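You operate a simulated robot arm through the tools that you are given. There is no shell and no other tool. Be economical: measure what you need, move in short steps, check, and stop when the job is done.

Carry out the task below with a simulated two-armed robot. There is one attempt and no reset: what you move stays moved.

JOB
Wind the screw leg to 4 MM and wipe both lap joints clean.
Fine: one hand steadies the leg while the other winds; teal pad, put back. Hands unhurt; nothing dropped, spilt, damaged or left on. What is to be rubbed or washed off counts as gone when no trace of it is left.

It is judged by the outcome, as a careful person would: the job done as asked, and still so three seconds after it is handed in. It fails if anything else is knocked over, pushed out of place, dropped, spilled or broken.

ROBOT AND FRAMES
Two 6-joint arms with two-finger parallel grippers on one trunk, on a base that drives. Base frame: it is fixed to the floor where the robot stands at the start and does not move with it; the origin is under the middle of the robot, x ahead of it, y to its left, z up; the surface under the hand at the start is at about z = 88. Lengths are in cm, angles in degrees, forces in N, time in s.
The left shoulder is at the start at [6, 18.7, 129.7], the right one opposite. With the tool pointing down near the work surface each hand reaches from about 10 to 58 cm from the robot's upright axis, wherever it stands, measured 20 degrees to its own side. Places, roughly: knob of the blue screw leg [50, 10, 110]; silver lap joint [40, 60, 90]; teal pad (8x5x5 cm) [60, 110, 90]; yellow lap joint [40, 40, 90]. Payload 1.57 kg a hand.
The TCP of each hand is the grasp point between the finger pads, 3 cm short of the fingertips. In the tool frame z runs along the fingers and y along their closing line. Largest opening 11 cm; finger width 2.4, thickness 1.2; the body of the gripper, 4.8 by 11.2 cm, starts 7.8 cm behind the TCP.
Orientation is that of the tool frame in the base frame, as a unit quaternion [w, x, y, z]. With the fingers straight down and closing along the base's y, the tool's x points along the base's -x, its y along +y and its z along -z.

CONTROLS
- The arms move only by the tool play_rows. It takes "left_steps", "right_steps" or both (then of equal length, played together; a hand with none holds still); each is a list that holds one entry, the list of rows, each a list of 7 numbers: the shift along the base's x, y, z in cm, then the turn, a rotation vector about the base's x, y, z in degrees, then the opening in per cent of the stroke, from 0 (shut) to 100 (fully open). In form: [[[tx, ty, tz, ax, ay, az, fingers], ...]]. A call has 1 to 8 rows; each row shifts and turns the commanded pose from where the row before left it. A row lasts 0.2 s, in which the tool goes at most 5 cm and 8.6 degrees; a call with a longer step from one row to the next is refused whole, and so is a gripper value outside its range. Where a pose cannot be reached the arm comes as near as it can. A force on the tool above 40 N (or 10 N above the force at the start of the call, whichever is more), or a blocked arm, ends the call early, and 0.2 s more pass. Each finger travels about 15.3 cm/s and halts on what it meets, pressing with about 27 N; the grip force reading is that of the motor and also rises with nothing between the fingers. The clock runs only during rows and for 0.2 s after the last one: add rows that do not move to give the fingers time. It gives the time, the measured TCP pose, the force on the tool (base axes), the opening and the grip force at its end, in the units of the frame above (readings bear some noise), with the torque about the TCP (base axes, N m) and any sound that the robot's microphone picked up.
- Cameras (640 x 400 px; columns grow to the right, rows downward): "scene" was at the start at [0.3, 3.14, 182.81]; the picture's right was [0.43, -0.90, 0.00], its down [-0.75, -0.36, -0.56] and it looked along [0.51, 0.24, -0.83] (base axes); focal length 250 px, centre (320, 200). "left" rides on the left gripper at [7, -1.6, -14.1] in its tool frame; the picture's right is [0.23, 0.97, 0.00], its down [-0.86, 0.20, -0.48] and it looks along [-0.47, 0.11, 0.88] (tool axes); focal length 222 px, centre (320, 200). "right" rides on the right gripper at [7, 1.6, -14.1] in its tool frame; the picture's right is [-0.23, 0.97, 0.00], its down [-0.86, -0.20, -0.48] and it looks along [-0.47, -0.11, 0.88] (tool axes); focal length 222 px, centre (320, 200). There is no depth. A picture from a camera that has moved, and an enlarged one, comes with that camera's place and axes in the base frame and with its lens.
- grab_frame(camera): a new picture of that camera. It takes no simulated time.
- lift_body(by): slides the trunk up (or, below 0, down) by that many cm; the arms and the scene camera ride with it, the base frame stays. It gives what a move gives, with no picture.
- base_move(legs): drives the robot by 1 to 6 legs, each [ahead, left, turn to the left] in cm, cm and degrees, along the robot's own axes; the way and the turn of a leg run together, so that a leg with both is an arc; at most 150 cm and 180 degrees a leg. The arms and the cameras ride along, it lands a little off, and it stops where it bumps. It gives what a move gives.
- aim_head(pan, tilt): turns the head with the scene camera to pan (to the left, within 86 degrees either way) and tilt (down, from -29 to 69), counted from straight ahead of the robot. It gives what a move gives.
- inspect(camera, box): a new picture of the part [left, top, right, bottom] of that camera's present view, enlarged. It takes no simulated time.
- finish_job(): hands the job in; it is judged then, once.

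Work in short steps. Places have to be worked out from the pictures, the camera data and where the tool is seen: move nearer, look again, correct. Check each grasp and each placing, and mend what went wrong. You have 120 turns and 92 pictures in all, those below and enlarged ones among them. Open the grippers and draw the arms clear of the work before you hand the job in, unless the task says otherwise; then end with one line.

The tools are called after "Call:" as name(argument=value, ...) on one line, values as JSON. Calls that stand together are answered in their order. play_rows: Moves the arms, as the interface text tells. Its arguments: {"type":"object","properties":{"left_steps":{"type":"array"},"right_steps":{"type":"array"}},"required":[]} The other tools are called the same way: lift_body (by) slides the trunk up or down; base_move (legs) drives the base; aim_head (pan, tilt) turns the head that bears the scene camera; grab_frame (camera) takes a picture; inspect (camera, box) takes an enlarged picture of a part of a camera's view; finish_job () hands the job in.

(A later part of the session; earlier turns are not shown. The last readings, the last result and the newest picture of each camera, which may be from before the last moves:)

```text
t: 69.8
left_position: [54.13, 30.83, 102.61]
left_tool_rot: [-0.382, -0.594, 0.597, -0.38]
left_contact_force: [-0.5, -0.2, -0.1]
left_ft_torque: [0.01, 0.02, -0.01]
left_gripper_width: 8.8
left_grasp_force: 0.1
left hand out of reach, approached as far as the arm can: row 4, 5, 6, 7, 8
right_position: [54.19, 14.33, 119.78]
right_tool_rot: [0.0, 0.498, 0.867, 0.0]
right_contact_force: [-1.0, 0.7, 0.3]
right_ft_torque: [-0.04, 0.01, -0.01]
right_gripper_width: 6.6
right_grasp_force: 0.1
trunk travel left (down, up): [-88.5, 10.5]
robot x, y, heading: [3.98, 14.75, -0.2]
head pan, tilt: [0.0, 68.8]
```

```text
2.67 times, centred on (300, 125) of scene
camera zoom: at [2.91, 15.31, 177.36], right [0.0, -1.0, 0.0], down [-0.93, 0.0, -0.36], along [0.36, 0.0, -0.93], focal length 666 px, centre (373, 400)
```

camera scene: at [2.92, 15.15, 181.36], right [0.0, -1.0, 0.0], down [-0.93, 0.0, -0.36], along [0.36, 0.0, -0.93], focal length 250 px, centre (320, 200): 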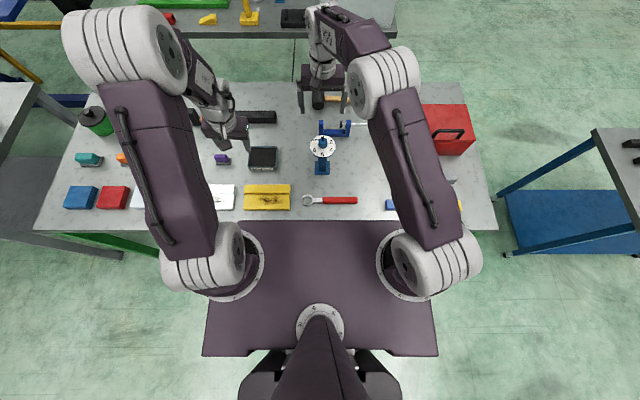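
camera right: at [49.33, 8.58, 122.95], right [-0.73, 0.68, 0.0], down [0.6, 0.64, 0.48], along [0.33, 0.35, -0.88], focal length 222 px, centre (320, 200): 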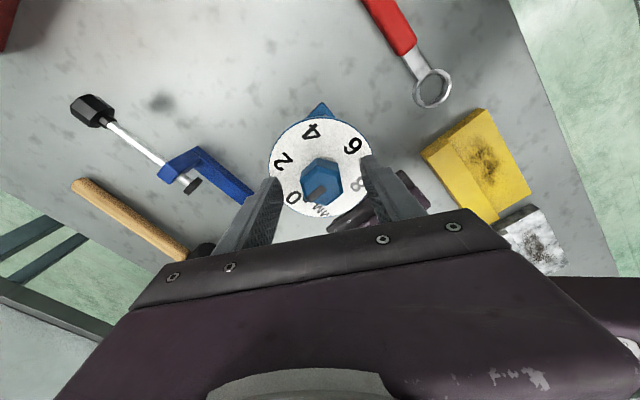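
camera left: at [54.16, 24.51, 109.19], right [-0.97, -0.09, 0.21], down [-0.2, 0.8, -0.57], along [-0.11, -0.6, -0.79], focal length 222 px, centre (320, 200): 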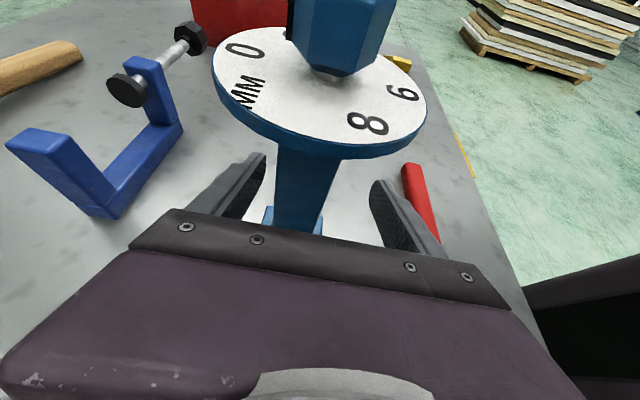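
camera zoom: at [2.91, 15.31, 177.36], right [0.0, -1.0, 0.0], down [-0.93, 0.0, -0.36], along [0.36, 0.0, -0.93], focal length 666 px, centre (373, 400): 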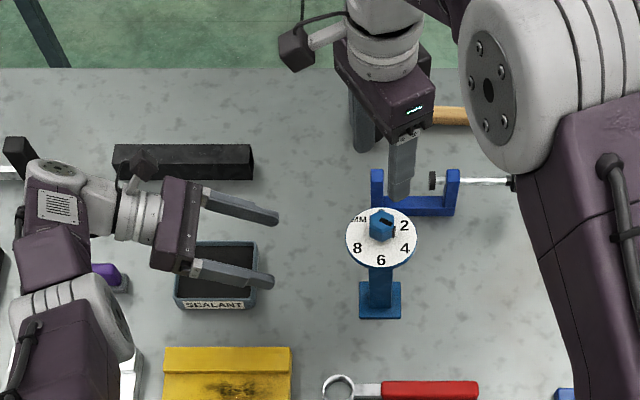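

The leg stands in place at 4. I lift the left hand and turn it back to pointing down (well away from the body), while the right hand unwinds its yaw and withdraws to the right.

Call:
play_rows(left_steps=[[[-0.3, 0.7, 1.4, 3.89, -3.89, -6.1, 80], [-0.3, 0.7, 1.4, 3.89, -3.89, -6.1, 80], [-0.3, 0.7, 1.4, 3.89, -3.89, -6.1, 80], [-0.3, 0.7, 1.4, 3.89, -3.89, -6.1, 80], [-0.3, 0.7, 1.4, 3.89, -3.89, -6.1, 80], [-0.3, 0.7, 1.4, 3.89, -3.89, -6.1, 80], [-0.3, 0.7, 1.4, 3.89, -3.89, -6.1, 80]]], right_steps=[[[0, 0, 2, 0, 0, 8.57, 60], [-0.5, -2.5, 1, 0, 0, 8.57, 60], [-0.5, -2.5, 1, 0, 0, 8.57, 60], [-0.5, -2.5, 1, 0, 0, 8.57, 60], [-0.5, -2.5, 1, 0, 0, 8.57, 60], [-0.5, -2.5, 0, 0, 0, 8.57, 60], [-0.5, -2.5, 0, 0, 0, 8.57, 60]]])

Call:
play_rows(left_steps=[[[-0.3, 0.7, 1.4, 3.89, -3.89, -6.1, 80], [-0.3, 0.7, 1.4, 3.89, -3.89, -6.1, 80], [-0.3, 0.7, 1.4, 3.89, -3.89, -6.1, 80], [-0.3, 0.7, 1.4, 3.89, -3.89, -6.1, 80], [-0.3, 0.7, 1.4, 3.89, -3.89, -6.1, 80], [-0.3, 0.7, 1.4, 3.89, -3.89, -6.1, 80], [0, 0, 0, 0, 0, 0, 80]]])

Call:
lift_body(by=4)

Call:
aim_head(pan=40, tilt=50)

Call:
grab_frame(camera="scene")

```text
t: 71.4
left_position: [55.31, 36.5, 111.96]
left_tool_rot: [-0.198, -0.307, 0.91, -0.196]
left_contact_force: [0.4, -0.5, 0.9]
left_ft_torque: [0.02, -0.03, 0.02]
left_gripper_width: 8.79
left_grasp_force: 0.2
left hand out of reach, approached as far as the arm can: row 2, 3, 4, 5, 6, 7
right_position: [51.02, -0.77, 125.87]
right_tool_rot: [0.0, -0.002, 1.0, 0.001]
right_contact_force: [0.0, -0.3, -0.6]
right_ft_torque: [0.02, 0.01, 0.0]
right_gripper_width: 6.6
right_grasp_force: 0.0
trunk travel left (down, up): [-88.5, 10.5]
robot x, y, heading: [3.33, 15.02, -0.2]
head pan, tilt: [0.0, 68.8]
```

```text
t: 73.0
left_position: [59.56, 40.21, 117.24]
left_tool_rot: [-0.06, -0.087, 0.993, -0.055]
left_contact_force: [0.0, 1.0, -0.4]
left_ft_torque: [-0.01, -0.01, 0.02]
left_gripper_width: 8.8
left_grasp_force: 0.1
left hand out of reach, approached as far as the arm can: row 1, 2, 3, 4, 5, 6
right_position: [51.04, -0.68, 125.76]
right_tool_rot: [0.0, -0.003, 1.0, 0.001]
right_contact_force: [0.1, 0.1, 0.4]
right_ft_torque: [-0.02, 0.06, -0.03]
right_gripper_width: 6.61
right_grasp_force: 0.1
trunk travel left (down, up): [-88.5, 10.5]
robot x, y, heading: [3.61, 15.11, -0.2]
head pan, tilt: [0.0, 68.8]
```

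```text
t: 73.8
left_position: [59.69, 40.15, 121.18]
left_tool_rot: [-0.06, -0.087, 0.993, -0.054]
left_contact_force: [-0.1, 0.2, 0.2]
left_ft_torque: [0.03, -0.02, -0.01]
left_gripper_width: 8.82
left_grasp_force: 0.1
right_position: [50.97, -0.57, 129.71]
right_tool_rot: [0.0, -0.002, 1.0, 0.0]
right_contact_force: [-0.2, 0.2, -0.4]
right_ft_torque: [0.0, 0.05, 0.02]
right_gripper_width: 6.61
right_grasp_force: 0.1
trunk travel left (down, up): [-92.5, 6.5]
robot x, y, heading: [3.51, 15.05, 0.1]
head pan, tilt: [0.0, 68.8]
```

```text
t: 74.9
left_position: [59.6, 40.23, 121.37]
left_tool_rot: [-0.06, -0.087, 0.993, -0.055]
left_contact_force: [-0.3, -0.6, -0.3]
left_ft_torque: [0.04, -0.05, -0.03]
left_gripper_width: 8.83
left_grasp_force: 0.1
right_position: [51.05, -0.75, 129.86]
right_tool_rot: [0.0, -0.002, 1.0, 0.0]
right_contact_force: [-0.7, 0.0, -0.3]
right_ft_torque: [-0.01, 0.0, 0.02]
right_gripper_width: 6.6
right_grasp_force: 0.0
trunk travel left (down, up): [-92.5, 6.5]
robot x, y, heading: [3.62, 15.31, 0.2]
head pan, tilt: [40.0, 50.0]
```

```text
37 pictures are left
camera scene: at [3.24, 20.1, 183.55], right [0.64, -0.77, 0.0], down [-0.59, -0.49, -0.64], along [0.49, 0.41, -0.77], focal length 250 px, centre (320, 200)
```

scene: 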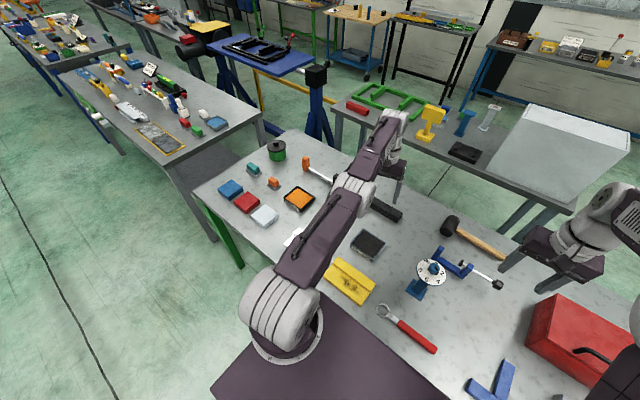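

The left arm is stretched at its limit; I draw it back to about (48, 42, 121), level the tool, and then drive left towards the pads.

Call:
play_rows(left_steps=[[[-4, 0.5, 0, 0, 0, 0, 60], [-4, 0.5, 0, 3.15, -3.45, -5, 60], [-2, 0.5, 0, 3.15, -3.45, -5, 60], [0, 0, 0, 0, 0, 0, 60]]])

Call:
base_move(legs=[[0, 62, 0]])

Call:
grab_frame(camera="left")

Call:
grab_frame(camera="scene")

```text
t: 75.9
left_position: [60.23, 41.06, 122.36]
left_tool_rot: [-0.04, -0.054, 0.997, -0.035]
left_contact_force: [0.2, 0.1, -0.6]
left_ft_torque: [-0.01, 0.01, -0.01]
left_gripper_width: 6.62
left_grasp_force: 0.0
left hand out of reach, approached as far as the arm can: row 1, 2, 3
right_position: [51.07, -0.71, 129.79]
right_tool_rot: [0.0, -0.002, 1.0, -0.001]
right_contact_force: [0.6, -0.2, -1.0]
right_ft_torque: [0.0, 0.03, -0.04]
right_gripper_width: 6.59
right_grasp_force: 0.0
trunk travel left (down, up): [-92.5, 6.5]
robot x, y, heading: [3.66, 15.52, -0.1]
head pan, tilt: [40.0, 50.0]
```

```text
t: 79.3
left_position: [59.86, 101.94, 122.33]
left_tool_rot: [-0.041, -0.058, 0.997, -0.034]
left_contact_force: [0.6, 0.0, -0.4]
left_ft_torque: [0.01, -0.01, -0.02]
left_gripper_width: 6.61
left_grasp_force: 0.0
right_position: [50.88, 60.07, 129.77]
right_tool_rot: [-0.001, -0.005, 1.0, 0.0]
right_contact_force: [-0.1, -0.7, 1.0]
right_ft_torque: [0.0, -0.01, 0.01]
right_gripper_width: 6.59
right_grasp_force: 0.0
trunk travel left (down, up): [-92.5, 6.5]
robot x, y, heading: [3.19, 75.85, 0.4]
head pan, tilt: [40.0, 50.0]
```

```text
36 pictures are left
camera left: at [54.22, 100.69, 137.18], right [-0.34, 0.94, -0.04], down [0.86, 0.33, 0.39], along [0.38, 0.1, -0.92], focal length 222 px, centre (320, 200)
```

left: 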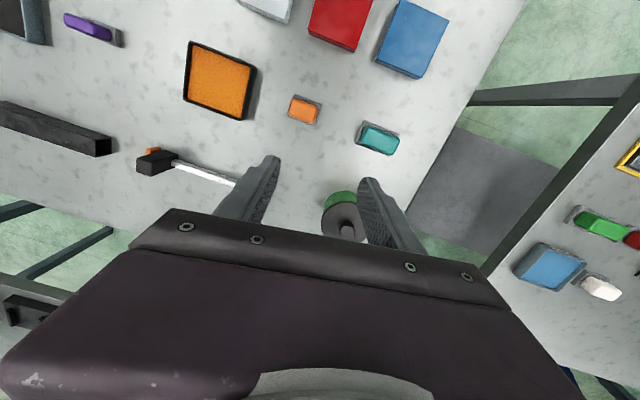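

```text
35 pictures are left
camera scene: at [3.06, 80.57, 183.56], right [0.65, -0.76, 0.0], down [-0.58, -0.49, -0.64], along [0.49, 0.42, -0.77], focal length 250 px, centre (320, 200)
```

scene: 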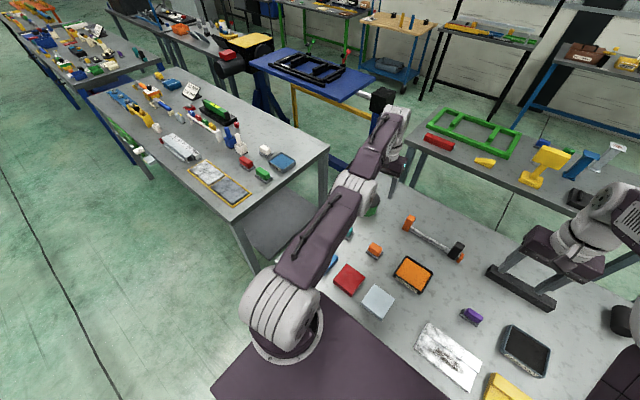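

The base is at y≈76, and the left arm is still locked nearly straight. I pull it in with an upward component to break the straight-elbow posture.

Call:
play_rows(left_steps=[[[-3, -1, 3, 0, 0, 0, 60], [-3, -1, 3, 0, 0, 0, 60], [-3, -1, 3, 0, 0, 0, 60], [-3, -1, 3, 0, 0, 0, 60], [0, 0, 0, 0, 0, 0, 60]]])

Call:
inspect(camera="scene", box=[220, 60, 460, 360])

```text
t: 80.5
left_position: [59.23, 101.38, 126.89]
left_tool_rot: [-0.043, -0.057, 0.997, -0.034]
left_contact_force: [-0.6, 0.1, -0.3]
left_ft_torque: [0.03, 0.01, -0.01]
left_gripper_width: 6.55
left_grasp_force: 0.0
left hand out of reach, approached as far as the arm can: row 1, 2, 3, 4
right_position: [50.92, 60.31, 129.88]
right_tool_rot: [0.0, -0.004, 1.0, 0.0]
right_contact_force: [-1.0, 0.1, -0.1]
right_ft_torque: [0.01, 0.06, -0.02]
right_gripper_width: 6.6
right_grasp_force: 0.0
trunk travel left (down, up): [-92.5, 6.5]
robot x, y, heading: [3.31, 76.11, 0.0]
head pan, tilt: [40.0, 50.0]
```

```text
1.33 times, centred on (340, 210) of scene
camera zoom: at [3.07, 80.75, 183.56], right [0.65, -0.76, 0.0], down [-0.58, -0.5, -0.64], along [0.49, 0.42, -0.77], focal length 333 px, centre (293, 187)
```

zoom: 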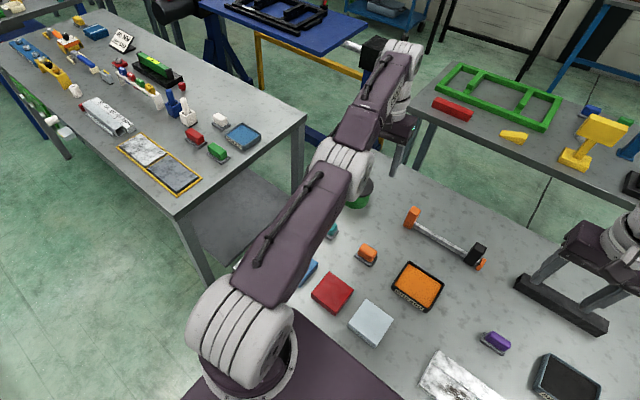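

The elbow seems stuck just past straight. I push outward slightly to bring it through straight and then pull in.

Call:
play_rows(left_steps=[[[5, 0.5, 0, 0, 0, 0, 60], [5, 0.5, 0, 0, 0, 0, 60], [-4, -0.5, -2, 0, 0, 0, 60], [-4, -0.5, -2, 0, 0, 0, 60], [-4, -0.5, -1, 0, 0, 0, 60], [-4, -0.5, 0, 0, 0, 0, 60], [-4, -0.5, 0, 0, 0, 0, 60], [-3, 0, 0, 0, 0, 0, 60]]])

```text
refused: row 1 steps farther than a row can; nothing moved
```

Call:
play_rows(left_steps=[[[4.8, 0.5, 0, 0, 0, 0, 60], [4.8, 0.5, 0, 0, 0, 0, 60], [-4, -0.5, -2, 0, 0, 0, 60], [-4, -0.5, -2, 0, 0, 0, 60], [-4, -0.5, -1, 0, 0, 0, 60], [-4, -0.5, 0, 0, 0, 0, 60], [-4, -0.5, 0, 0, 0, 0, 60], [-3, 0, 0, 0, 0, 0, 60]]])

```text
t: 82.3
left_position: [36.75, 98.83, 120.99]
left_tool_rot: [-0.039, -0.057, 0.997, -0.036]
left_contact_force: [-0.4, 0.0, -0.3]
left_ft_torque: [0.03, 0.01, -0.01]
left_gripper_width: 6.65
left_grasp_force: 0.1
left hand out of reach, approached as far as the arm can: row 1, 2
right_position: [50.85, 60.23, 129.81]
right_tool_rot: [0.0, -0.004, 1.0, 0.0]
right_contact_force: [-0.1, 0.7, 0.3]
right_ft_torque: [0.01, -0.03, 0.0]
right_gripper_width: 6.61
right_grasp_force: 0.0
trunk travel left (down, up): [-92.5, 6.5]
robot x, y, heading: [3.27, 75.84, 0.3]
head pan, tilt: [40.0, 50.0]
```

The arm is free again. I level the tool and move above the teal pad, seen at about (56.3, 112).

Call:
play_rows(left_steps=[[[3.5, 2.6, -1.2, 2.05, -2.25, -3.25, 60], [3.5, 2.6, -1.2, 2.05, -2.25, -3.25, 60], [3.5, 2.6, -1.2, 0, 0, 0, 60], [3.5, 2.6, -1.4, 0, 0, 0, 60], [2, 1, 0, 0, 0, 0, 60], [0, 0, 0, 0, 0, 0, 60]]])

Call:
grab_frame(camera="left")

```text
t: 83.7
left_position: [52.74, 110.18, 115.91]
left_tool_rot: [-0.002, 0.0, 1.0, 0.001]
left_contact_force: [0.3, 0.0, 0.4]
left_ft_torque: [0.0, -0.02, -0.01]
left_gripper_width: 6.61
left_grasp_force: 0.1
right_position: [50.84, 60.26, 129.77]
right_tool_rot: [0.0, -0.004, 1.0, 0.0]
right_contact_force: [-0.5, -0.1, -0.3]
right_ft_torque: [-0.01, 0.02, 0.02]
right_gripper_width: 6.59
right_grasp_force: 0.0
trunk travel left (down, up): [-92.5, 6.5]
robot x, y, heading: [3.31, 75.54, 0.4]
head pan, tilt: [40.0, 50.0]
```

```text
33 pictures are left
camera left: at [45.71, 108.66, 130.1], right [-0.23, 0.97, 0.0], down [0.86, 0.2, 0.48], along [0.46, 0.11, -0.88], focal length 222 px, centre (320, 200)
```

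left: 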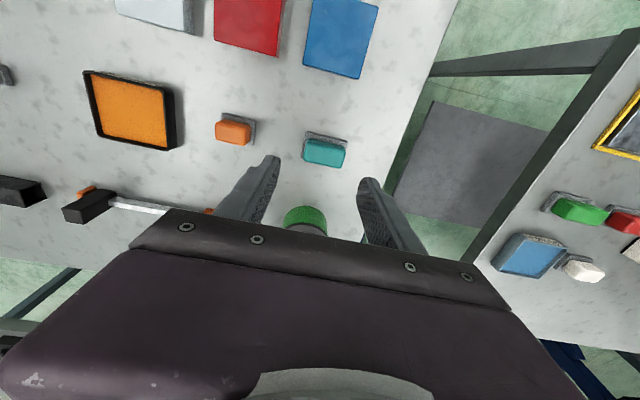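

The teal pad's centre is at about (56.1, 112.1), long side along y. I move right above it to look closer.

Call:
play_rows(left_steps=[[[1.7, 1, -4, 0, 0, 0, 80], [1.7, 0.9, -4, 0, 0, 0, 90], [0, 0, -2, 0, 0, 0, 90], [0, 0, 0, 0, 0, 0, 90]]])

Call:
inspect(camera="left", box=[200, 80, 460, 240])

Call:
inspect(camera="scene", box=[300, 160, 460, 300])

```text
t: 84.7
left_position: [56.29, 112.16, 106.24]
left_tool_rot: [-0.002, -0.001, 1.0, 0.001]
left_contact_force: [-0.3, 0.1, -0.1]
left_ft_torque: [-0.03, 0.02, -0.03]
left_gripper_width: 9.88
left_grasp_force: 0.0
right_position: [50.85, 60.21, 129.8]
right_tool_rot: [0.001, -0.006, 1.0, 0.0]
right_contact_force: [0.0, -0.6, -0.2]
right_ft_torque: [-0.02, -0.01, 0.0]
right_gripper_width: 6.59
right_grasp_force: 0.1
trunk travel left (down, up): [-92.5, 6.5]
robot x, y, heading: [3.16, 75.68, 0.2]
head pan, tilt: [40.0, 50.0]
```

```text
2.46 times, centred on (330, 160) of left
camera zoom: at [49.25, 110.47, 120.34], right [-0.23, 0.97, 0.0], down [0.86, 0.2, 0.48], along [0.46, 0.11, -0.88], focal length 547 px, centre (295, 298)
```

zoom: 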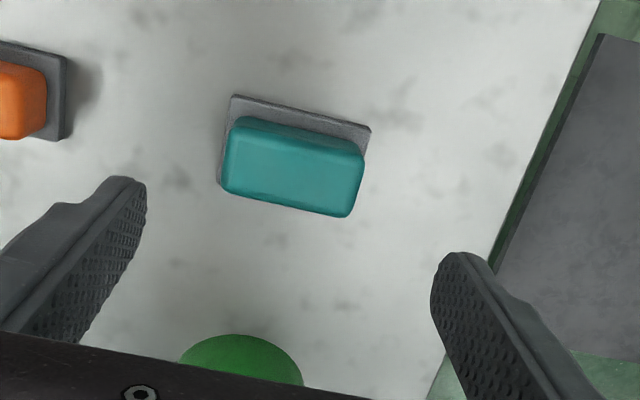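

```text
2.86 times, centred on (380, 230) of scene
camera zoom: at [3.0, 80.77, 183.56], right [0.65, -0.76, 0.0], down [-0.58, -0.5, -0.64], along [0.49, 0.42, -0.77], focal length 713 px, centre (149, 114)
```

zoom: 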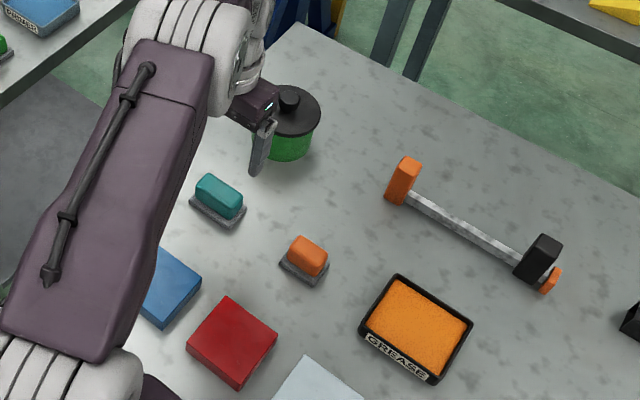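

The pad lies with its length along y (about 3° off). I align, go down to TCP z≈92.8, fingers around the handle's ends above the felt.

Call:
play_rows(left_steps=[[[0, 0, -4, 0, 0, -3.2, 80], [0, 0, -4, 0, 0, 0, 80], [0, 0, -3.4, 0, 0, 0, 80], [0, 0, -1.2, 0, 0, 0, 80], [0, 0, 0, 0, 0, 0, 80]]])

Call:
inspect(camera="left", box=[180, 100, 460, 260])

```text
t: 85.9
left_position: [55.51, 111.84, 93.69]
left_tool_rot: [-0.003, 0.027, 1.0, 0.001]
left_contact_force: [-0.4, 0.0, 0.1]
left_ft_torque: [-0.01, -0.01, -0.01]
left_gripper_width: 8.78
left_grasp_force: 0.1
left hand out of reach, approached as far as the arm can: row 3
right_position: [51.0, 60.29, 129.8]
right_tool_rot: [0.001, -0.004, 1.0, 0.0]
right_contact_force: [-0.4, 0.2, -0.2]
right_ft_torque: [0.01, -0.04, 0.0]
right_gripper_width: 6.6
right_grasp_force: 0.0
trunk travel left (down, up): [-92.5, 6.5]
robot x, y, heading: [3.19, 76.25, 0.5]
head pan, tilt: [40.0, 50.0]
```

```text
2.29 times, centred on (320, 180) of left
camera zoom: at [48.54, 110.71, 107.98], right [-0.17, 0.98, 0.0], down [0.87, 0.15, 0.48], along [0.47, 0.08, -0.88], focal length 508 px, centre (320, 246)
```

zoom: 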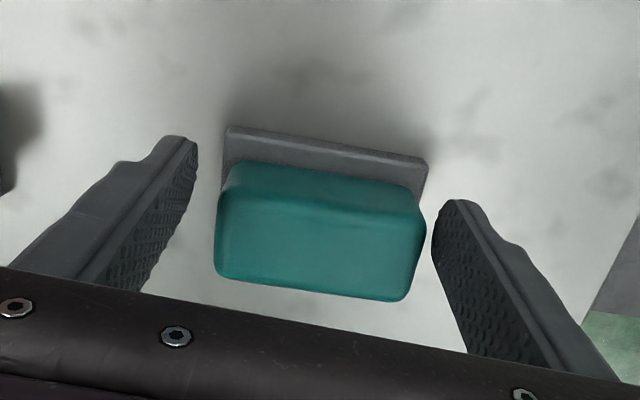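

The hand is at the edge of its reach here (0.7 cm short). I lift, drive 10 cm further left, and redo the descent.

Call:
play_rows(left_steps=[[[0, 0, 4, 0, 0, 0, 80], [0, -1.5, 4, 0, 0, 0, 80], [-1, -3, 2, 0, 0, 0, 80], [-1, -4, 0, 0, 0, 0, 80]]])

Call:
base_move(legs=[[0, 10, 0]])

Call:
inspect(camera="left", box=[200, 80, 460, 240])

```text
t: 86.9
left_position: [53.98, 103.21, 103.68]
left_tool_rot: [-0.001, 0.026, 1.0, 0.002]
left_contact_force: [-1.1, -1.0, -0.4]
left_ft_torque: [0.04, 0.02, -0.02]
left_gripper_width: 8.84
left_grasp_force: 0.0
right_position: [50.9, 60.18, 129.77]
right_tool_rot: [0.0, -0.004, 1.0, 0.001]
right_contact_force: [0.1, -0.4, 0.4]
right_ft_torque: [0.0, 0.02, -0.02]
right_gripper_width: 6.6
right_grasp_force: 0.1
trunk travel left (down, up): [-92.5, 6.5]
robot x, y, heading: [3.6, 75.73, 0.6]
head pan, tilt: [40.0, 50.0]
```

```text
t: 88.0
left_position: [54.02, 112.43, 103.73]
left_tool_rot: [-0.001, 0.028, 1.0, 0.004]
left_contact_force: [-0.6, 0.3, -0.6]
left_ft_torque: [0.05, 0.0, 0.03]
left_gripper_width: 8.81
left_grasp_force: 0.2
right_position: [50.86, 69.37, 129.76]
right_tool_rot: [0.0, -0.002, 1.0, 0.003]
right_contact_force: [0.0, -0.9, 0.3]
right_ft_torque: [0.05, -0.01, -0.02]
right_gripper_width: 6.59
right_grasp_force: 0.1
trunk travel left (down, up): [-92.5, 6.5]
robot x, y, heading: [2.95, 85.28, 0.4]
head pan, tilt: [40.0, 50.0]
```

```text
2.46 times, centred on (330, 160) of left
camera zoom: at [47.01, 111.22, 117.94], right [-0.17, 0.99, 0.01], down [0.87, 0.15, 0.48], along [0.47, 0.09, -0.88], focal length 547 px, centre (295, 298)
```

zoom: 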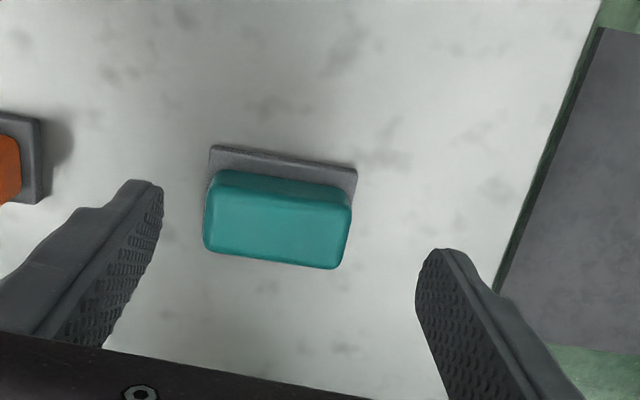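

Pad centre again at (56.2, 112.15), nearly parallel to y. I go down onto it.

Call:
play_rows(left_steps=[[[1.1, -0.15, -4, 0, 0, 2, 80], [1.1, -0.15, -4, 0, 0, 0, 80], [0, 0, -2.2, 0, 0, 0, 80], [0, 0, -0.8, 0, 0, 0, 80], [0, 0, 0, 0, 0, 0, 80]]])

Call:
inspect(camera="left", box=[180, 100, 460, 260])

```text
t: 89.2
left_position: [56.3, 112.48, 92.54]
left_tool_rot: [-0.002, 0.012, 1.0, 0.001]
left_contact_force: [-0.2, -0.7, -0.6]
left_ft_torque: [0.0, -0.01, -0.03]
left_gripper_width: 8.82
left_grasp_force: 0.3
right_position: [51.02, 69.8, 129.83]
right_tool_rot: [0.0, -0.003, 1.0, 0.0]
right_contact_force: [0.4, -0.2, -0.9]
right_ft_torque: [-0.01, -0.01, 0.02]
right_gripper_width: 6.59
right_grasp_force: 0.1
trunk travel left (down, up): [-92.5, 6.5]
robot x, y, heading: [3.45, 85.47, 0.2]
head pan, tilt: [40.0, 50.0]
```

```text
2.29 times, centred on (320, 180) of left
camera zoom: at [49.28, 110.99, 106.88], right [-0.21, 0.98, 0.0], down [0.86, 0.18, 0.48], along [0.47, 0.1, -0.88], focal length 508 px, centre (320, 246)
```

zoom: 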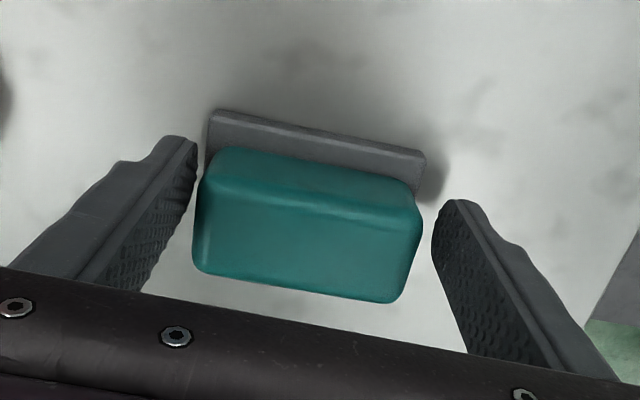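

Well placed; I shift 0.2 cm and close on the handle.

Call:
play_rows(left_steps=[[[0, -0.2, 0, 0, 0, 0, 70], [0, 0, 0, 0, 0, 0, 64], [0, 0, 0, 0, 0, 0, 58], [0, 0, 0, 0, 0, 0, 45], [0, 0, 0, 0, 0, 0, 45]]])

Call:
inspect(camera="left", box=[180, 100, 460, 260])

```text
t: 90.4
left_position: [56.25, 112.39, 92.54]
left_tool_rot: [-0.002, 0.011, 1.0, 0.001]
left_contact_force: [1.3, -0.5, -0.3]
left_ft_torque: [-0.09, -0.02, -0.05]
left_gripper_width: 7.18
left_grasp_force: 27.2
right_position: [50.92, 69.94, 129.84]
right_tool_rot: [0.0, -0.002, 1.0, 0.0]
right_contact_force: [-0.1, 1.0, -0.9]
right_ft_torque: [-0.01, 0.0, -0.01]
right_gripper_width: 6.58
right_grasp_force: 0.0
trunk travel left (down, up): [-92.5, 6.5]
robot x, y, heading: [2.81, 85.46, 0.2]
head pan, tilt: [40.0, 50.0]
```

```text
2.29 times, centred on (320, 180) of left
camera zoom: at [49.26, 110.96, 106.85], right [-0.21, 0.98, 0.0], down [0.86, 0.18, 0.48], along [0.47, 0.1, -0.88], focal length 508 px, centre (320, 246)
```

zoom: 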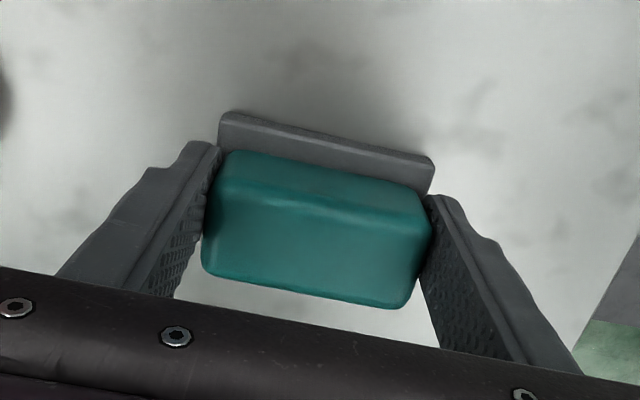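

The pad is held (7.18 cm, 27 N). I lift it and check that it comes up with the hand, then drive right to between the joints.

Call:
play_rows(left_steps=[[[0, 0, 2, 0, 0, 0, 45], [0, 0, 4, 0, 0, 0, 45], [0, 0, 4, 0, 0, 0, 45], [-2, 0, 4, 0, 0, 0, 45], [-3, 0, 3, 0, 0, 0, 45], [-3, 0, 0, 0, 0, 0, 45], [0, 0, 0, 0, 0, 0, 45]]])

Call:
base_move(legs=[[0, -58, 0]])

Call:
grab_frame(camera="left")

Call:
grab_frame(camera="scene")

```text
t: 92.0
left_position: [48.37, 112.56, 109.35]
left_tool_rot: [-0.002, 0.011, 1.0, 0.001]
left_contact_force: [0.8, -0.2, -0.4]
left_ft_torque: [0.03, 0.03, -0.02]
left_gripper_width: 4.96
left_grasp_force: 0.0
right_position: [50.97, 69.93, 129.73]
right_tool_rot: [0.0, -0.003, 1.0, 0.0]
right_contact_force: [-0.6, 1.1, 0.7]
right_ft_torque: [-0.02, -0.01, -0.01]
right_gripper_width: 6.59
right_grasp_force: 0.0
trunk travel left (down, up): [-92.5, 6.5]
robot x, y, heading: [3.28, 85.52, -0.2]
head pan, tilt: [40.0, 50.0]
```

```text
t: 95.3
left_position: [48.52, 55.49, 109.37]
left_tool_rot: [-0.001, 0.01, 1.0, 0.0]
left_contact_force: [0.3, -0.3, 0.0]
left_ft_torque: [-0.02, 0.02, -0.01]
left_gripper_width: 4.95
left_grasp_force: 0.1
right_position: [51.15, 12.95, 129.8]
right_tool_rot: [0.0, -0.003, 1.0, -0.001]
right_contact_force: [-0.2, 0.0, -0.1]
right_ft_torque: [-0.01, 0.01, 0.01]
right_gripper_width: 6.62
right_grasp_force: 0.1
trunk travel left (down, up): [-92.5, 6.5]
robot x, y, heading: [3.75, 28.45, -0.1]
head pan, tilt: [40.0, 50.0]
```

```text
26 pictures are left
camera left: at [41.45, 54.05, 123.64], right [-0.21, 0.98, 0.0], down [0.86, 0.18, 0.48], along [0.47, 0.1, -0.88], focal length 222 px, centre (320, 200)
```

left: 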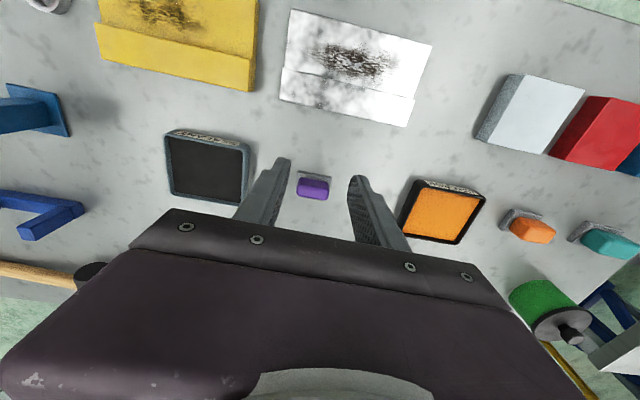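

```text
25 pictures are left
camera scene: at [3.24, 33.59, 183.55], right [0.65, -0.76, 0.0], down [-0.58, -0.5, -0.64], along [0.49, 0.41, -0.77], focal length 250 px, centre (320, 200)
```

scene: 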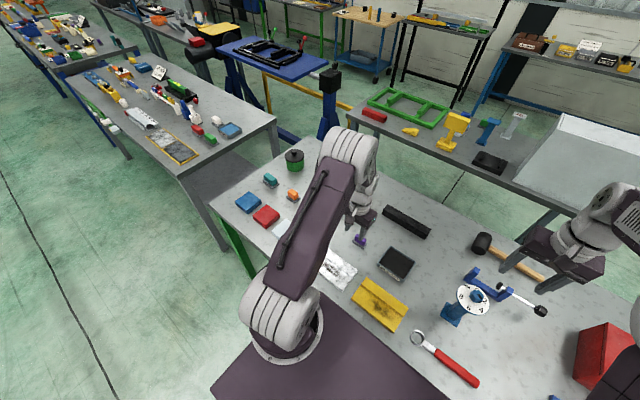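

The fingers read 4.95 cm and the picture shows the teal pad still back at its place: it slipped from between the fingers at lift-off. I drive back, open, and yaw the hand 90° to grip the handle across its long flat sides instead.

Call:
base_move(legs=[[0, 58, 0]])

Call:
play_rows(left_steps=[[[0, 0, 0.4, 0, 0, 8.4, 60], [0.5, 0, 0, 0, 0, 8.4, 60], [0.5, 0, 0, 0, 0, 8.4, 60], [0.5, 0, 0, 0, 0, 8.4, 60], [0.5, 0, 0, 0, 0, 8.4, 60], [0.5, 0, 0, 0, 0, 8.4, 60], [0.5, 0, 0, 0, 0, 8.4, 60], [0.5, 0, 0, 0, 0, 8.4, 60]]])

Call:
play_rows(left_steps=[[[0.5, 0, 0, 0, 0, 8.4, 70], [0.5, 0, 0, 0, 0, 8.4, 70], [0.5, 0, 0, 0, 0, 7.3, 70], [0, 0, 0, 0, 0, 0, 70]]])

Call:
grab_frame(camera="left")

```text
t: 98.7
left_position: [47.63, 114.73, 109.45]
left_tool_rot: [-0.002, 0.006, 1.0, 0.002]
left_contact_force: [0.5, -0.3, 0.3]
left_ft_torque: [0.02, -0.01, 0.01]
left_gripper_width: 4.96
left_grasp_force: 0.0
right_position: [50.64, 72.3, 129.88]
right_tool_rot: [0.0, -0.008, 1.0, 0.0]
right_contact_force: [0.4, -0.5, 0.1]
right_ft_torque: [0.02, 0.01, 0.0]
right_gripper_width: 6.59
right_grasp_force: 0.1
trunk travel left (down, up): [-92.5, 6.5]
robot x, y, heading: [2.98, 87.85, 0.4]
head pan, tilt: [40.0, 50.0]
```

```text
t: 100.5
left_position: [51.17, 114.89, 109.77]
left_tool_rot: [-0.002, -0.549, 0.836, 0.0]
left_contact_force: [0.2, 0.3, 0.2]
left_ft_torque: [-0.02, -0.01, 0.0]
left_gripper_width: 6.6
left_grasp_force: 0.3
right_position: [50.64, 72.37, 129.9]
right_tool_rot: [0.0, -0.007, 1.0, 0.0]
right_contact_force: [-0.2, 0.0, -0.8]
right_ft_torque: [-0.01, 0.03, -0.04]
right_gripper_width: 6.59
right_grasp_force: 0.1
trunk travel left (down, up): [-92.5, 6.5]
robot x, y, heading: [2.71, 87.72, 0.6]
head pan, tilt: [40.0, 50.0]
```

```text
t: 101.5
left_position: [52.75, 115.05, 109.84]
left_tool_rot: [0.001, 0.712, -0.703, 0.001]
left_contact_force: [-0.2, 0.2, -0.1]
left_ft_torque: [0.0, -0.03, 0.0]
left_gripper_width: 7.71
left_grasp_force: 0.1
right_position: [50.78, 72.54, 129.84]
right_tool_rot: [0.0, -0.008, 1.0, -0.001]
right_contact_force: [0.2, 0.0, 0.1]
right_ft_torque: [0.01, -0.02, 0.0]
right_gripper_width: 6.61
right_grasp_force: 0.2
trunk travel left (down, up): [-92.5, 6.5]
robot x, y, heading: [2.89, 87.57, 0.8]
head pan, tilt: [40.0, 50.0]
```

```text
24 pictures are left
camera left: at [54.38, 108.08, 124.04], right [-0.97, -0.24, 0.0], down [-0.21, 0.85, 0.48], along [-0.12, 0.46, -0.88], focal length 222 px, centre (320, 200)
```

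left: 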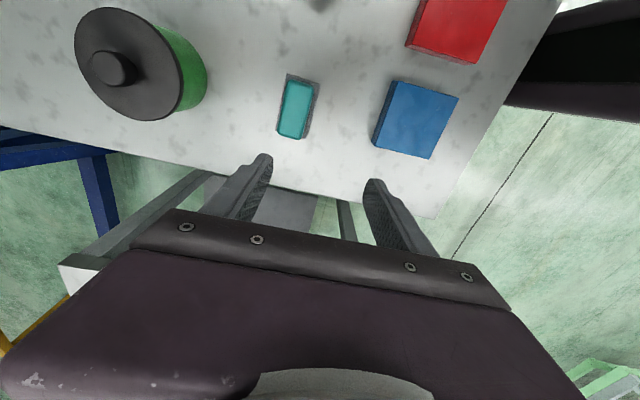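

The pad stands flat in its place at about (56.4, 112.1). I come over it crosswise and partway down, then look.

Call:
play_rows(left_steps=[[[1.8, -1.5, -2, 0, 0, -1.5, 64], [1.85, -1.5, -3, 0, 0, 0, 64], [0, 0, -3, 0, 0, 0, 64], [0, 0, -3, 0, 0, 0, 64], [0, 0, 0, 0, 0, 0, 64]]])

Call:
inspect(camera="left", box=[200, 90, 440, 250])

```text
t: 102.7
left_position: [56.49, 111.91, 98.79]
left_tool_rot: [-0.001, -0.702, 0.713, 0.0]
left_contact_force: [0.1, 0.0, 0.4]
left_ft_torque: [0.0, 0.02, 0.02]
left_gripper_width: 7.06
left_grasp_force: 0.0
right_position: [50.83, 72.33, 129.74]
right_tool_rot: [0.0, -0.008, 1.0, 0.0]
right_contact_force: [-0.3, 0.4, 0.5]
right_ft_torque: [-0.01, 0.03, -0.01]
right_gripper_width: 6.61
right_grasp_force: 0.1
trunk travel left (down, up): [-92.5, 6.5]
robot x, y, heading: [3.47, 87.27, 0.7]
head pan, tilt: [40.0, 50.0]
```

```text
2.50 times, centred on (320, 170) of left
camera zoom: at [58.04, 105.05, 112.92], right [-0.98, -0.21, 0.0], down [-0.18, 0.86, 0.48], along [-0.1, 0.47, -0.88], focal length 555 px, centre (320, 275)
```

zoom: 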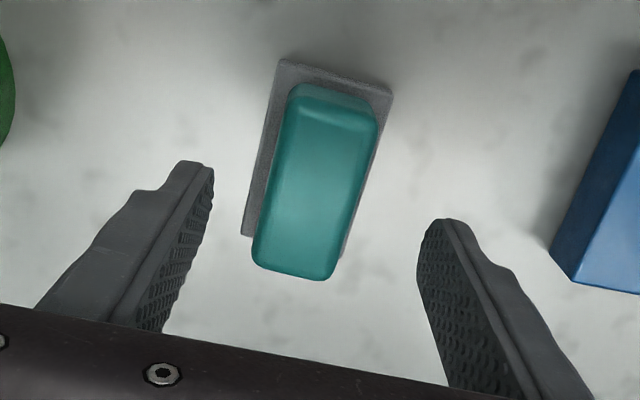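

Aligned. I go down to TCP z≈92.0 and close on the long sides.

Call:
play_rows(left_steps=[[[0.1, 0.2, -3, 0, 0, 0, 64], [0, 0, -2.5, 0, 0, 0, 64], [0, 0, -1.2, 0, 0, 0, 64], [0, 0, 0, 0, 0, 0, 50], [0, 0, 0, 0, 0, 0, 40], [0, 0, 0, 0, 0, 0, 20], [0, 0, 0, 0, 0, 0, 10], [0, 0, 0, 0, 0, 0, 10]]])

Call:
inspect(camera="left", box=[200, 90, 440, 250])

```text
t: 104.5
left_position: [56.38, 112.19, 92.07]
left_tool_rot: [-0.002, -0.702, 0.713, -0.001]
left_contact_force: [-0.9, -1.3, -0.2]
left_ft_torque: [0.01, 0.02, 0.02]
left_gripper_width: 4.97
left_grasp_force: 27.3
right_position: [50.67, 72.31, 129.74]
right_tool_rot: [0.0, -0.007, 1.0, 0.0]
right_contact_force: [0.0, 0.2, 0.2]
right_ft_torque: [0.02, -0.02, 0.02]
right_gripper_width: 6.61
right_grasp_force: 0.0
trunk travel left (down, up): [-92.5, 6.5]
robot x, y, heading: [2.79, 87.7, 0.8]
head pan, tilt: [40.0, 50.0]
```

```text
2.50 times, centred on (320, 170) of left
camera zoom: at [57.95, 105.35, 106.27], right [-0.98, -0.21, 0.0], down [-0.18, 0.86, 0.48], along [-0.1, 0.47, -0.88], focal length 555 px, centre (320, 275)
```

zoom: 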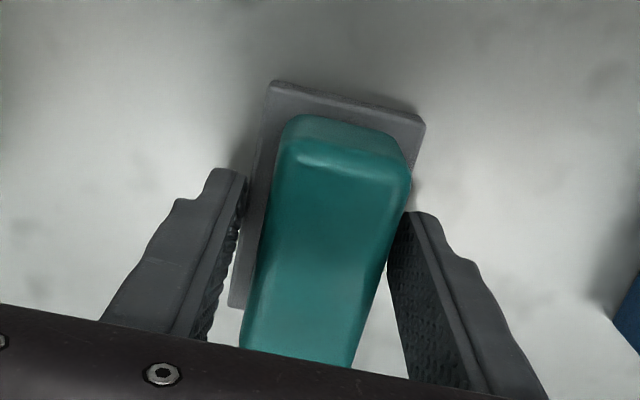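

5.0 cm means the tips are on the felt base's edges. I open, rise 0.65 cm and close on the handle itself.

Call:
play_rows(left_steps=[[[0, 0, 0, 0, 0, 0, 60], [0, 0, 0, 0, 0, 0, 60], [0, 0, 0.65, 0, 0, 0, 60], [0, 0, 0, 0, 0, 0, 45], [0, 0, 0, 0, 0, 0, 36], [0, 0, 0, 0, 0, 0, 15], [0, 0, 0, 0, 0, 0, 10], [0, 0, 0, 0, 0, 0, 10]]])

Call:
inspect(camera="left", box=[200, 90, 440, 250])

```text
t: 106.3
left_position: [56.38, 112.27, 92.71]
left_tool_rot: [-0.002, -0.702, 0.713, -0.001]
left_contact_force: [0.5, -0.1, 0.9]
left_ft_torque: [0.02, -0.02, -0.03]
left_gripper_width: 3.55
left_grasp_force: 27.0
right_position: [50.74, 72.41, 129.73]
right_tool_rot: [0.0, -0.007, 1.0, -0.001]
right_contact_force: [0.0, -0.3, 0.0]
right_ft_torque: [0.01, -0.01, -0.02]
right_gripper_width: 6.6
right_grasp_force: 0.1
trunk travel left (down, up): [-92.5, 6.5]
robot x, y, heading: [2.9, 87.53, 1.0]
head pan, tilt: [40.0, 50.0]
```

```text
2.50 times, centred on (320, 170) of left
camera zoom: at [57.97, 105.3, 106.98], right [-0.98, -0.21, 0.0], down [-0.18, 0.86, 0.48], along [-0.1, 0.47, -0.88], focal length 555 px, centre (320, 275)
```

zoom: 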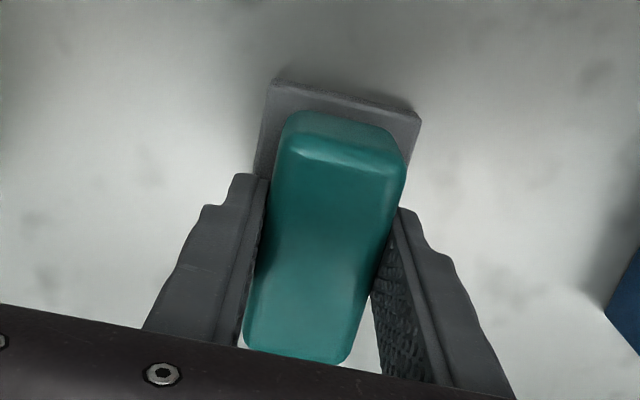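

Now it grips the waisted handle (3.55 cm). I lift slowly and check the width.

Call:
play_rows(left_steps=[[[0, 0, 0.5, 0, 0, 0, 10], [0, 0, 1, 0, 0, 0, 10], [0, 0, 1.5, 0, 0, 0, 10], [0, 0, 2, 0, 0, 0, 10], [0, 0, 0, 0, 0, 0, 10]]])

Call:
inspect(camera="left", box=[200, 90, 440, 250])

```text
t: 107.5
left_position: [56.88, 112.19, 97.84]
left_tool_rot: [-0.002, -0.701, 0.713, -0.001]
left_contact_force: [-0.3, -0.7, -1.4]
left_ft_torque: [0.03, 0.04, -0.01]
left_gripper_width: 3.55
left_grasp_force: 26.5
right_position: [50.76, 72.39, 129.89]
right_tool_rot: [0.0, -0.008, 1.0, 0.0]
right_contact_force: [-0.4, 0.3, -0.5]
right_ft_torque: [0.0, 0.02, 0.05]
right_gripper_width: 6.62
right_grasp_force: 0.1
trunk travel left (down, up): [-92.5, 6.5]
robot x, y, heading: [2.76, 87.77, 0.6]
head pan, tilt: [40.0, 50.0]
```

```text
2.50 times, centred on (320, 170) of left
camera zoom: at [58.16, 105.29, 111.98], right [-0.98, -0.21, 0.0], down [-0.18, 0.86, 0.48], along [-0.1, 0.47, -0.88], focal length 555 px, centre (320, 275)
```

zoom: 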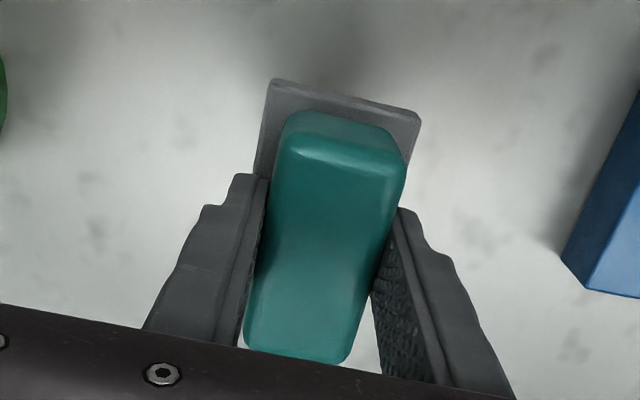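

The pad is held firmly. I lift it higher, pull in a little and drive right to the joints.

Call:
play_rows(left_steps=[[[0, 0, 4, 0, 0, 0, 10], [-1, 0, 4, 0, 0, 0, 10], [-2, 0, 3, 0, 0, 0, 10], [-3, 0, 0, 0, 0, 0, 10], [-2, 0, 0, 0, 0, 0, 10], [0, 0, 0, 0, 0, 0, 10]]])

Call:
base_move(legs=[[0, -58, -0.6]])

Call:
grab_frame(camera="left")

```text
t: 108.9
left_position: [48.49, 112.31, 108.88]
left_tool_rot: [-0.002, -0.701, 0.713, -0.001]
left_contact_force: [0.1, 0.1, -2.2]
left_ft_torque: [0.02, -0.01, 0.0]
left_gripper_width: 3.56
left_grasp_force: 27.2
right_position: [50.68, 72.35, 129.68]
right_tool_rot: [-0.001, -0.008, 1.0, -0.001]
right_contact_force: [1.1, 0.4, -0.5]
right_ft_torque: [0.0, 0.0, 0.01]
right_gripper_width: 6.59
right_grasp_force: 0.0
trunk travel left (down, up): [-92.5, 6.5]
robot x, y, heading: [2.98, 87.57, 0.6]
head pan, tilt: [40.0, 50.0]
```

```text
t: 112.2
left_position: [49.15, 52.8, 108.75]
left_tool_rot: [-0.001, -0.697, 0.717, -0.001]
left_contact_force: [0.5, 0.3, -2.5]
left_ft_torque: [0.02, 0.02, 0.02]
left_gripper_width: 3.54
left_grasp_force: 27.4
right_position: [50.95, 12.93, 129.8]
right_tool_rot: [0.0, -0.002, 1.0, -0.001]
right_contact_force: [0.2, -0.6, -0.6]
right_ft_torque: [0.0, 0.0, -0.01]
right_gripper_width: 6.58
right_grasp_force: 0.1
trunk travel left (down, up): [-92.5, 6.5]
robot x, y, heading: [3.52, 28.74, -0.1]
head pan, tilt: [40.0, 50.0]
```

```text
19 pictures are left
camera left: at [50.56, 45.87, 122.98], right [-0.98, -0.2, 0.0], down [-0.17, 0.86, 0.48], along [-0.1, 0.47, -0.88], focal length 222 px, centre (320, 200)
```

left: 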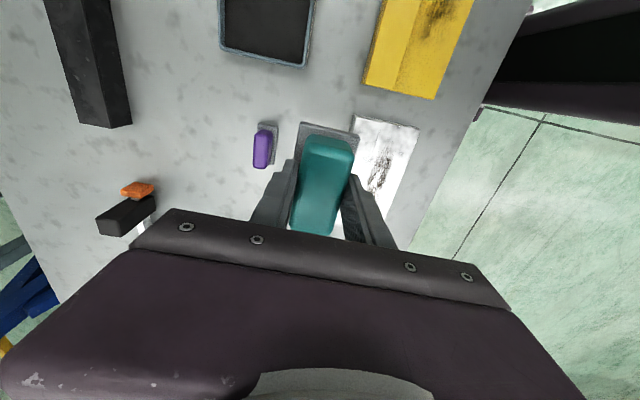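

I look closely at both joints to find their steps, heights and marks.

Call:
aim_head(pan=8, tilt=69)

Call:
grab_frame(camera="scene")

```text
t: 113.2
left_position: [49.14, 52.59, 108.8]
left_tool_rot: [-0.002, -0.697, 0.717, -0.001]
left_contact_force: [-0.7, 0.5, -1.4]
left_ft_torque: [-0.01, 0.02, -0.01]
left_gripper_width: 3.54
left_grasp_force: 26.8
right_position: [50.85, 12.7, 129.85]
right_tool_rot: [-0.001, -0.001, 1.0, 0.0]
right_contact_force: [0.1, 0.1, 0.0]
right_ft_torque: [-0.01, 0.03, 0.0]
right_gripper_width: 6.6
right_grasp_force: 0.0
trunk travel left (down, up): [-92.5, 6.5]
robot x, y, heading: [3.24, 28.48, -0.2]
head pan, tilt: [8.0, 68.8]
```

```text
18 pictures are left
camera scene: at [2.79, 29.35, 181.36], right [0.14, -0.99, 0.0], down [-0.92, -0.13, -0.36], along [0.36, 0.05, -0.93], focal length 250 px, centre (320, 200)
```

scene: 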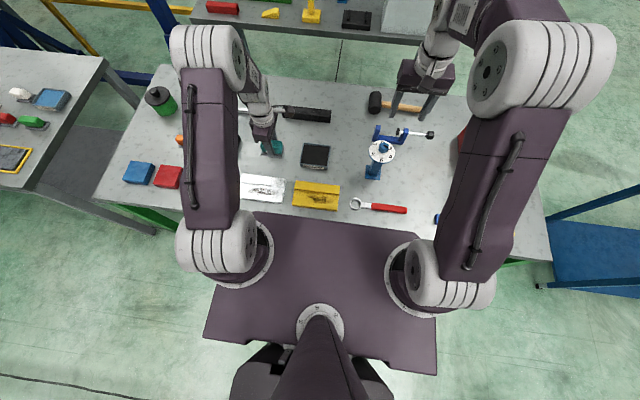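

Call:
inspect(camera="scene", box=[234, 165, 346, 217])

```text
5.71 times, centred on (290, 191) of scene
camera zoom: at [2.79, 29.35, 181.36], right [0.14, -0.99, 0.0], down [-0.92, -0.13, -0.36], along [0.36, 0.05, -0.93], focal length 1426 px, centre (491, 251)
```

zoom: 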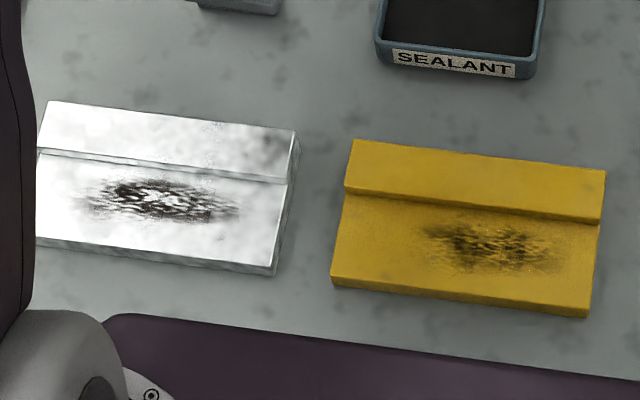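

The marks are on the lower ledges (x≈36–40.5), next to a step up at x≈41; ledge height is about z 90. I bring the pad over the silver ledge at (38, 57.5) and look.

Call:
play_rows(left_steps=[[[-2.8, 1.2, -2, 0, 0, 1.6, 10], [-2.8, 1.2, -2.5, 0, 0, 0, 10], [-2.8, 1.2, -2.5, 0, 0, 0, 10], [-2.7, 1.2, -2.5, 0, 0, 0, 10], [0, 0, -2, 0, 0, 0, 10], [0, 0, 0, 0, 0, 0, 10]]])

Call:
grab_frame(camera="left")

```text
t: 114.6
left_position: [38.03, 57.51, 97.28]
left_tool_rot: [0.002, 0.707, -0.707, 0.0]
left_contact_force: [-0.2, 0.7, -2.2]
left_ft_torque: [-0.04, 0.02, 0.0]
left_gripper_width: 3.59
left_grasp_force: 27.4
right_position: [50.93, 12.76, 129.73]
right_tool_rot: [0.0, -0.001, 1.0, 0.0]
right_contact_force: [-0.1, -0.2, 1.0]
right_ft_torque: [0.0, 0.0, 0.04]
right_gripper_width: 6.6
right_grasp_force: 0.0
trunk travel left (down, up): [-92.5, 6.5]
robot x, y, heading: [3.16, 29.03, -0.0]
head pan, tilt: [8.0, 68.8]
```

```text
16 pictures are left
camera left: at [39.63, 50.66, 111.46], right [-0.97, -0.23, 0.0], down [-0.2, 0.86, 0.48], along [-0.11, 0.46, -0.88], focal length 222 px, centre (320, 200)
```

left: 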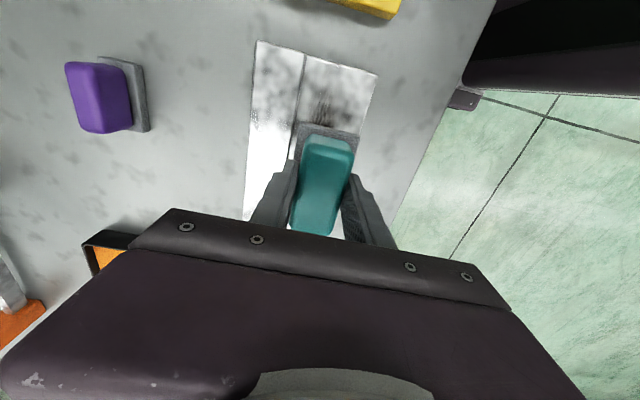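

Step at x≈40.9 and ledge 35–40.9 confirmed. I set x=37.8 and lower until the pad touches.

Call:
play_rows(left_steps=[[[-0.2, 0, -1.2, 0, 0, 0, 10], [0, 0, -0.8, 0, 0, 0, 10], [0, 0, -0.4, 0, 0, 0, 10], [0, 0, -0.2, 0, 0, 0, 10], [0, 0, 0, 0, 0, 0, 10]]])

```text
t: 115.8
left_position: [37.73, 57.44, 94.77]
left_tool_rot: [0.002, 0.707, -0.707, 0.0]
left_contact_force: [-1.0, 4.3, 11.7]
left_ft_torque: [0.24, 0.07, -0.02]
left_gripper_width: 3.54
left_grasp_force: 27.0
right_position: [50.84, 12.67, 129.91]
right_tool_rot: [0.0, -0.002, 1.0, 0.0]
right_contact_force: [0.3, 0.3, -0.8]
right_ft_torque: [-0.02, 0.03, -0.03]
right_gripper_width: 6.59
right_grasp_force: 0.0
trunk travel left (down, up): [-92.5, 6.5]
robot x, y, heading: [3.31, 28.44, -0.1]
head pan, tilt: [8.0, 68.8]
```

Contact with ~12 N. Now I stroke along the ledge.

Call:
play_rows(left_steps=[[[0, 2, 0, 0, 0, 0, 10], [0, 2.2, 0, 0, 0, 0, 10], [0, -2.2, 0, 0, 0, 0, 10], [0, -2.2, 0, 0, 0, 0, 10], [0, -2.2, 0, 0, 0, 0, 10], [0, -2.4, 0, 0, 0, 0, 10], [0, 2.4, 0, 0, 0, 0, 10], [0, 2.4, 0, 0, 0, 0, 10]]])

```text
t: 117.6
left_position: [37.62, 57.31, 94.76]
left_tool_rot: [0.0, -0.706, 0.708, -0.001]
left_contact_force: [2.0, -5.5, 20.1]
left_ft_torque: [0.04, 0.03, 0.01]
left_gripper_width: 3.57
left_grasp_force: 26.7
right_position: [50.67, 12.51, 129.87]
right_tool_rot: [0.001, -0.001, 1.0, 0.0]
right_contact_force: [-0.5, -0.4, 0.5]
right_ft_torque: [-0.05, 0.01, -0.05]
right_gripper_width: 6.59
right_grasp_force: 0.0
trunk travel left (down, up): [-92.5, 6.5]
robot x, y, heading: [3.35, 28.62, 0.1]
head pan, tilt: [8.0, 68.8]
```

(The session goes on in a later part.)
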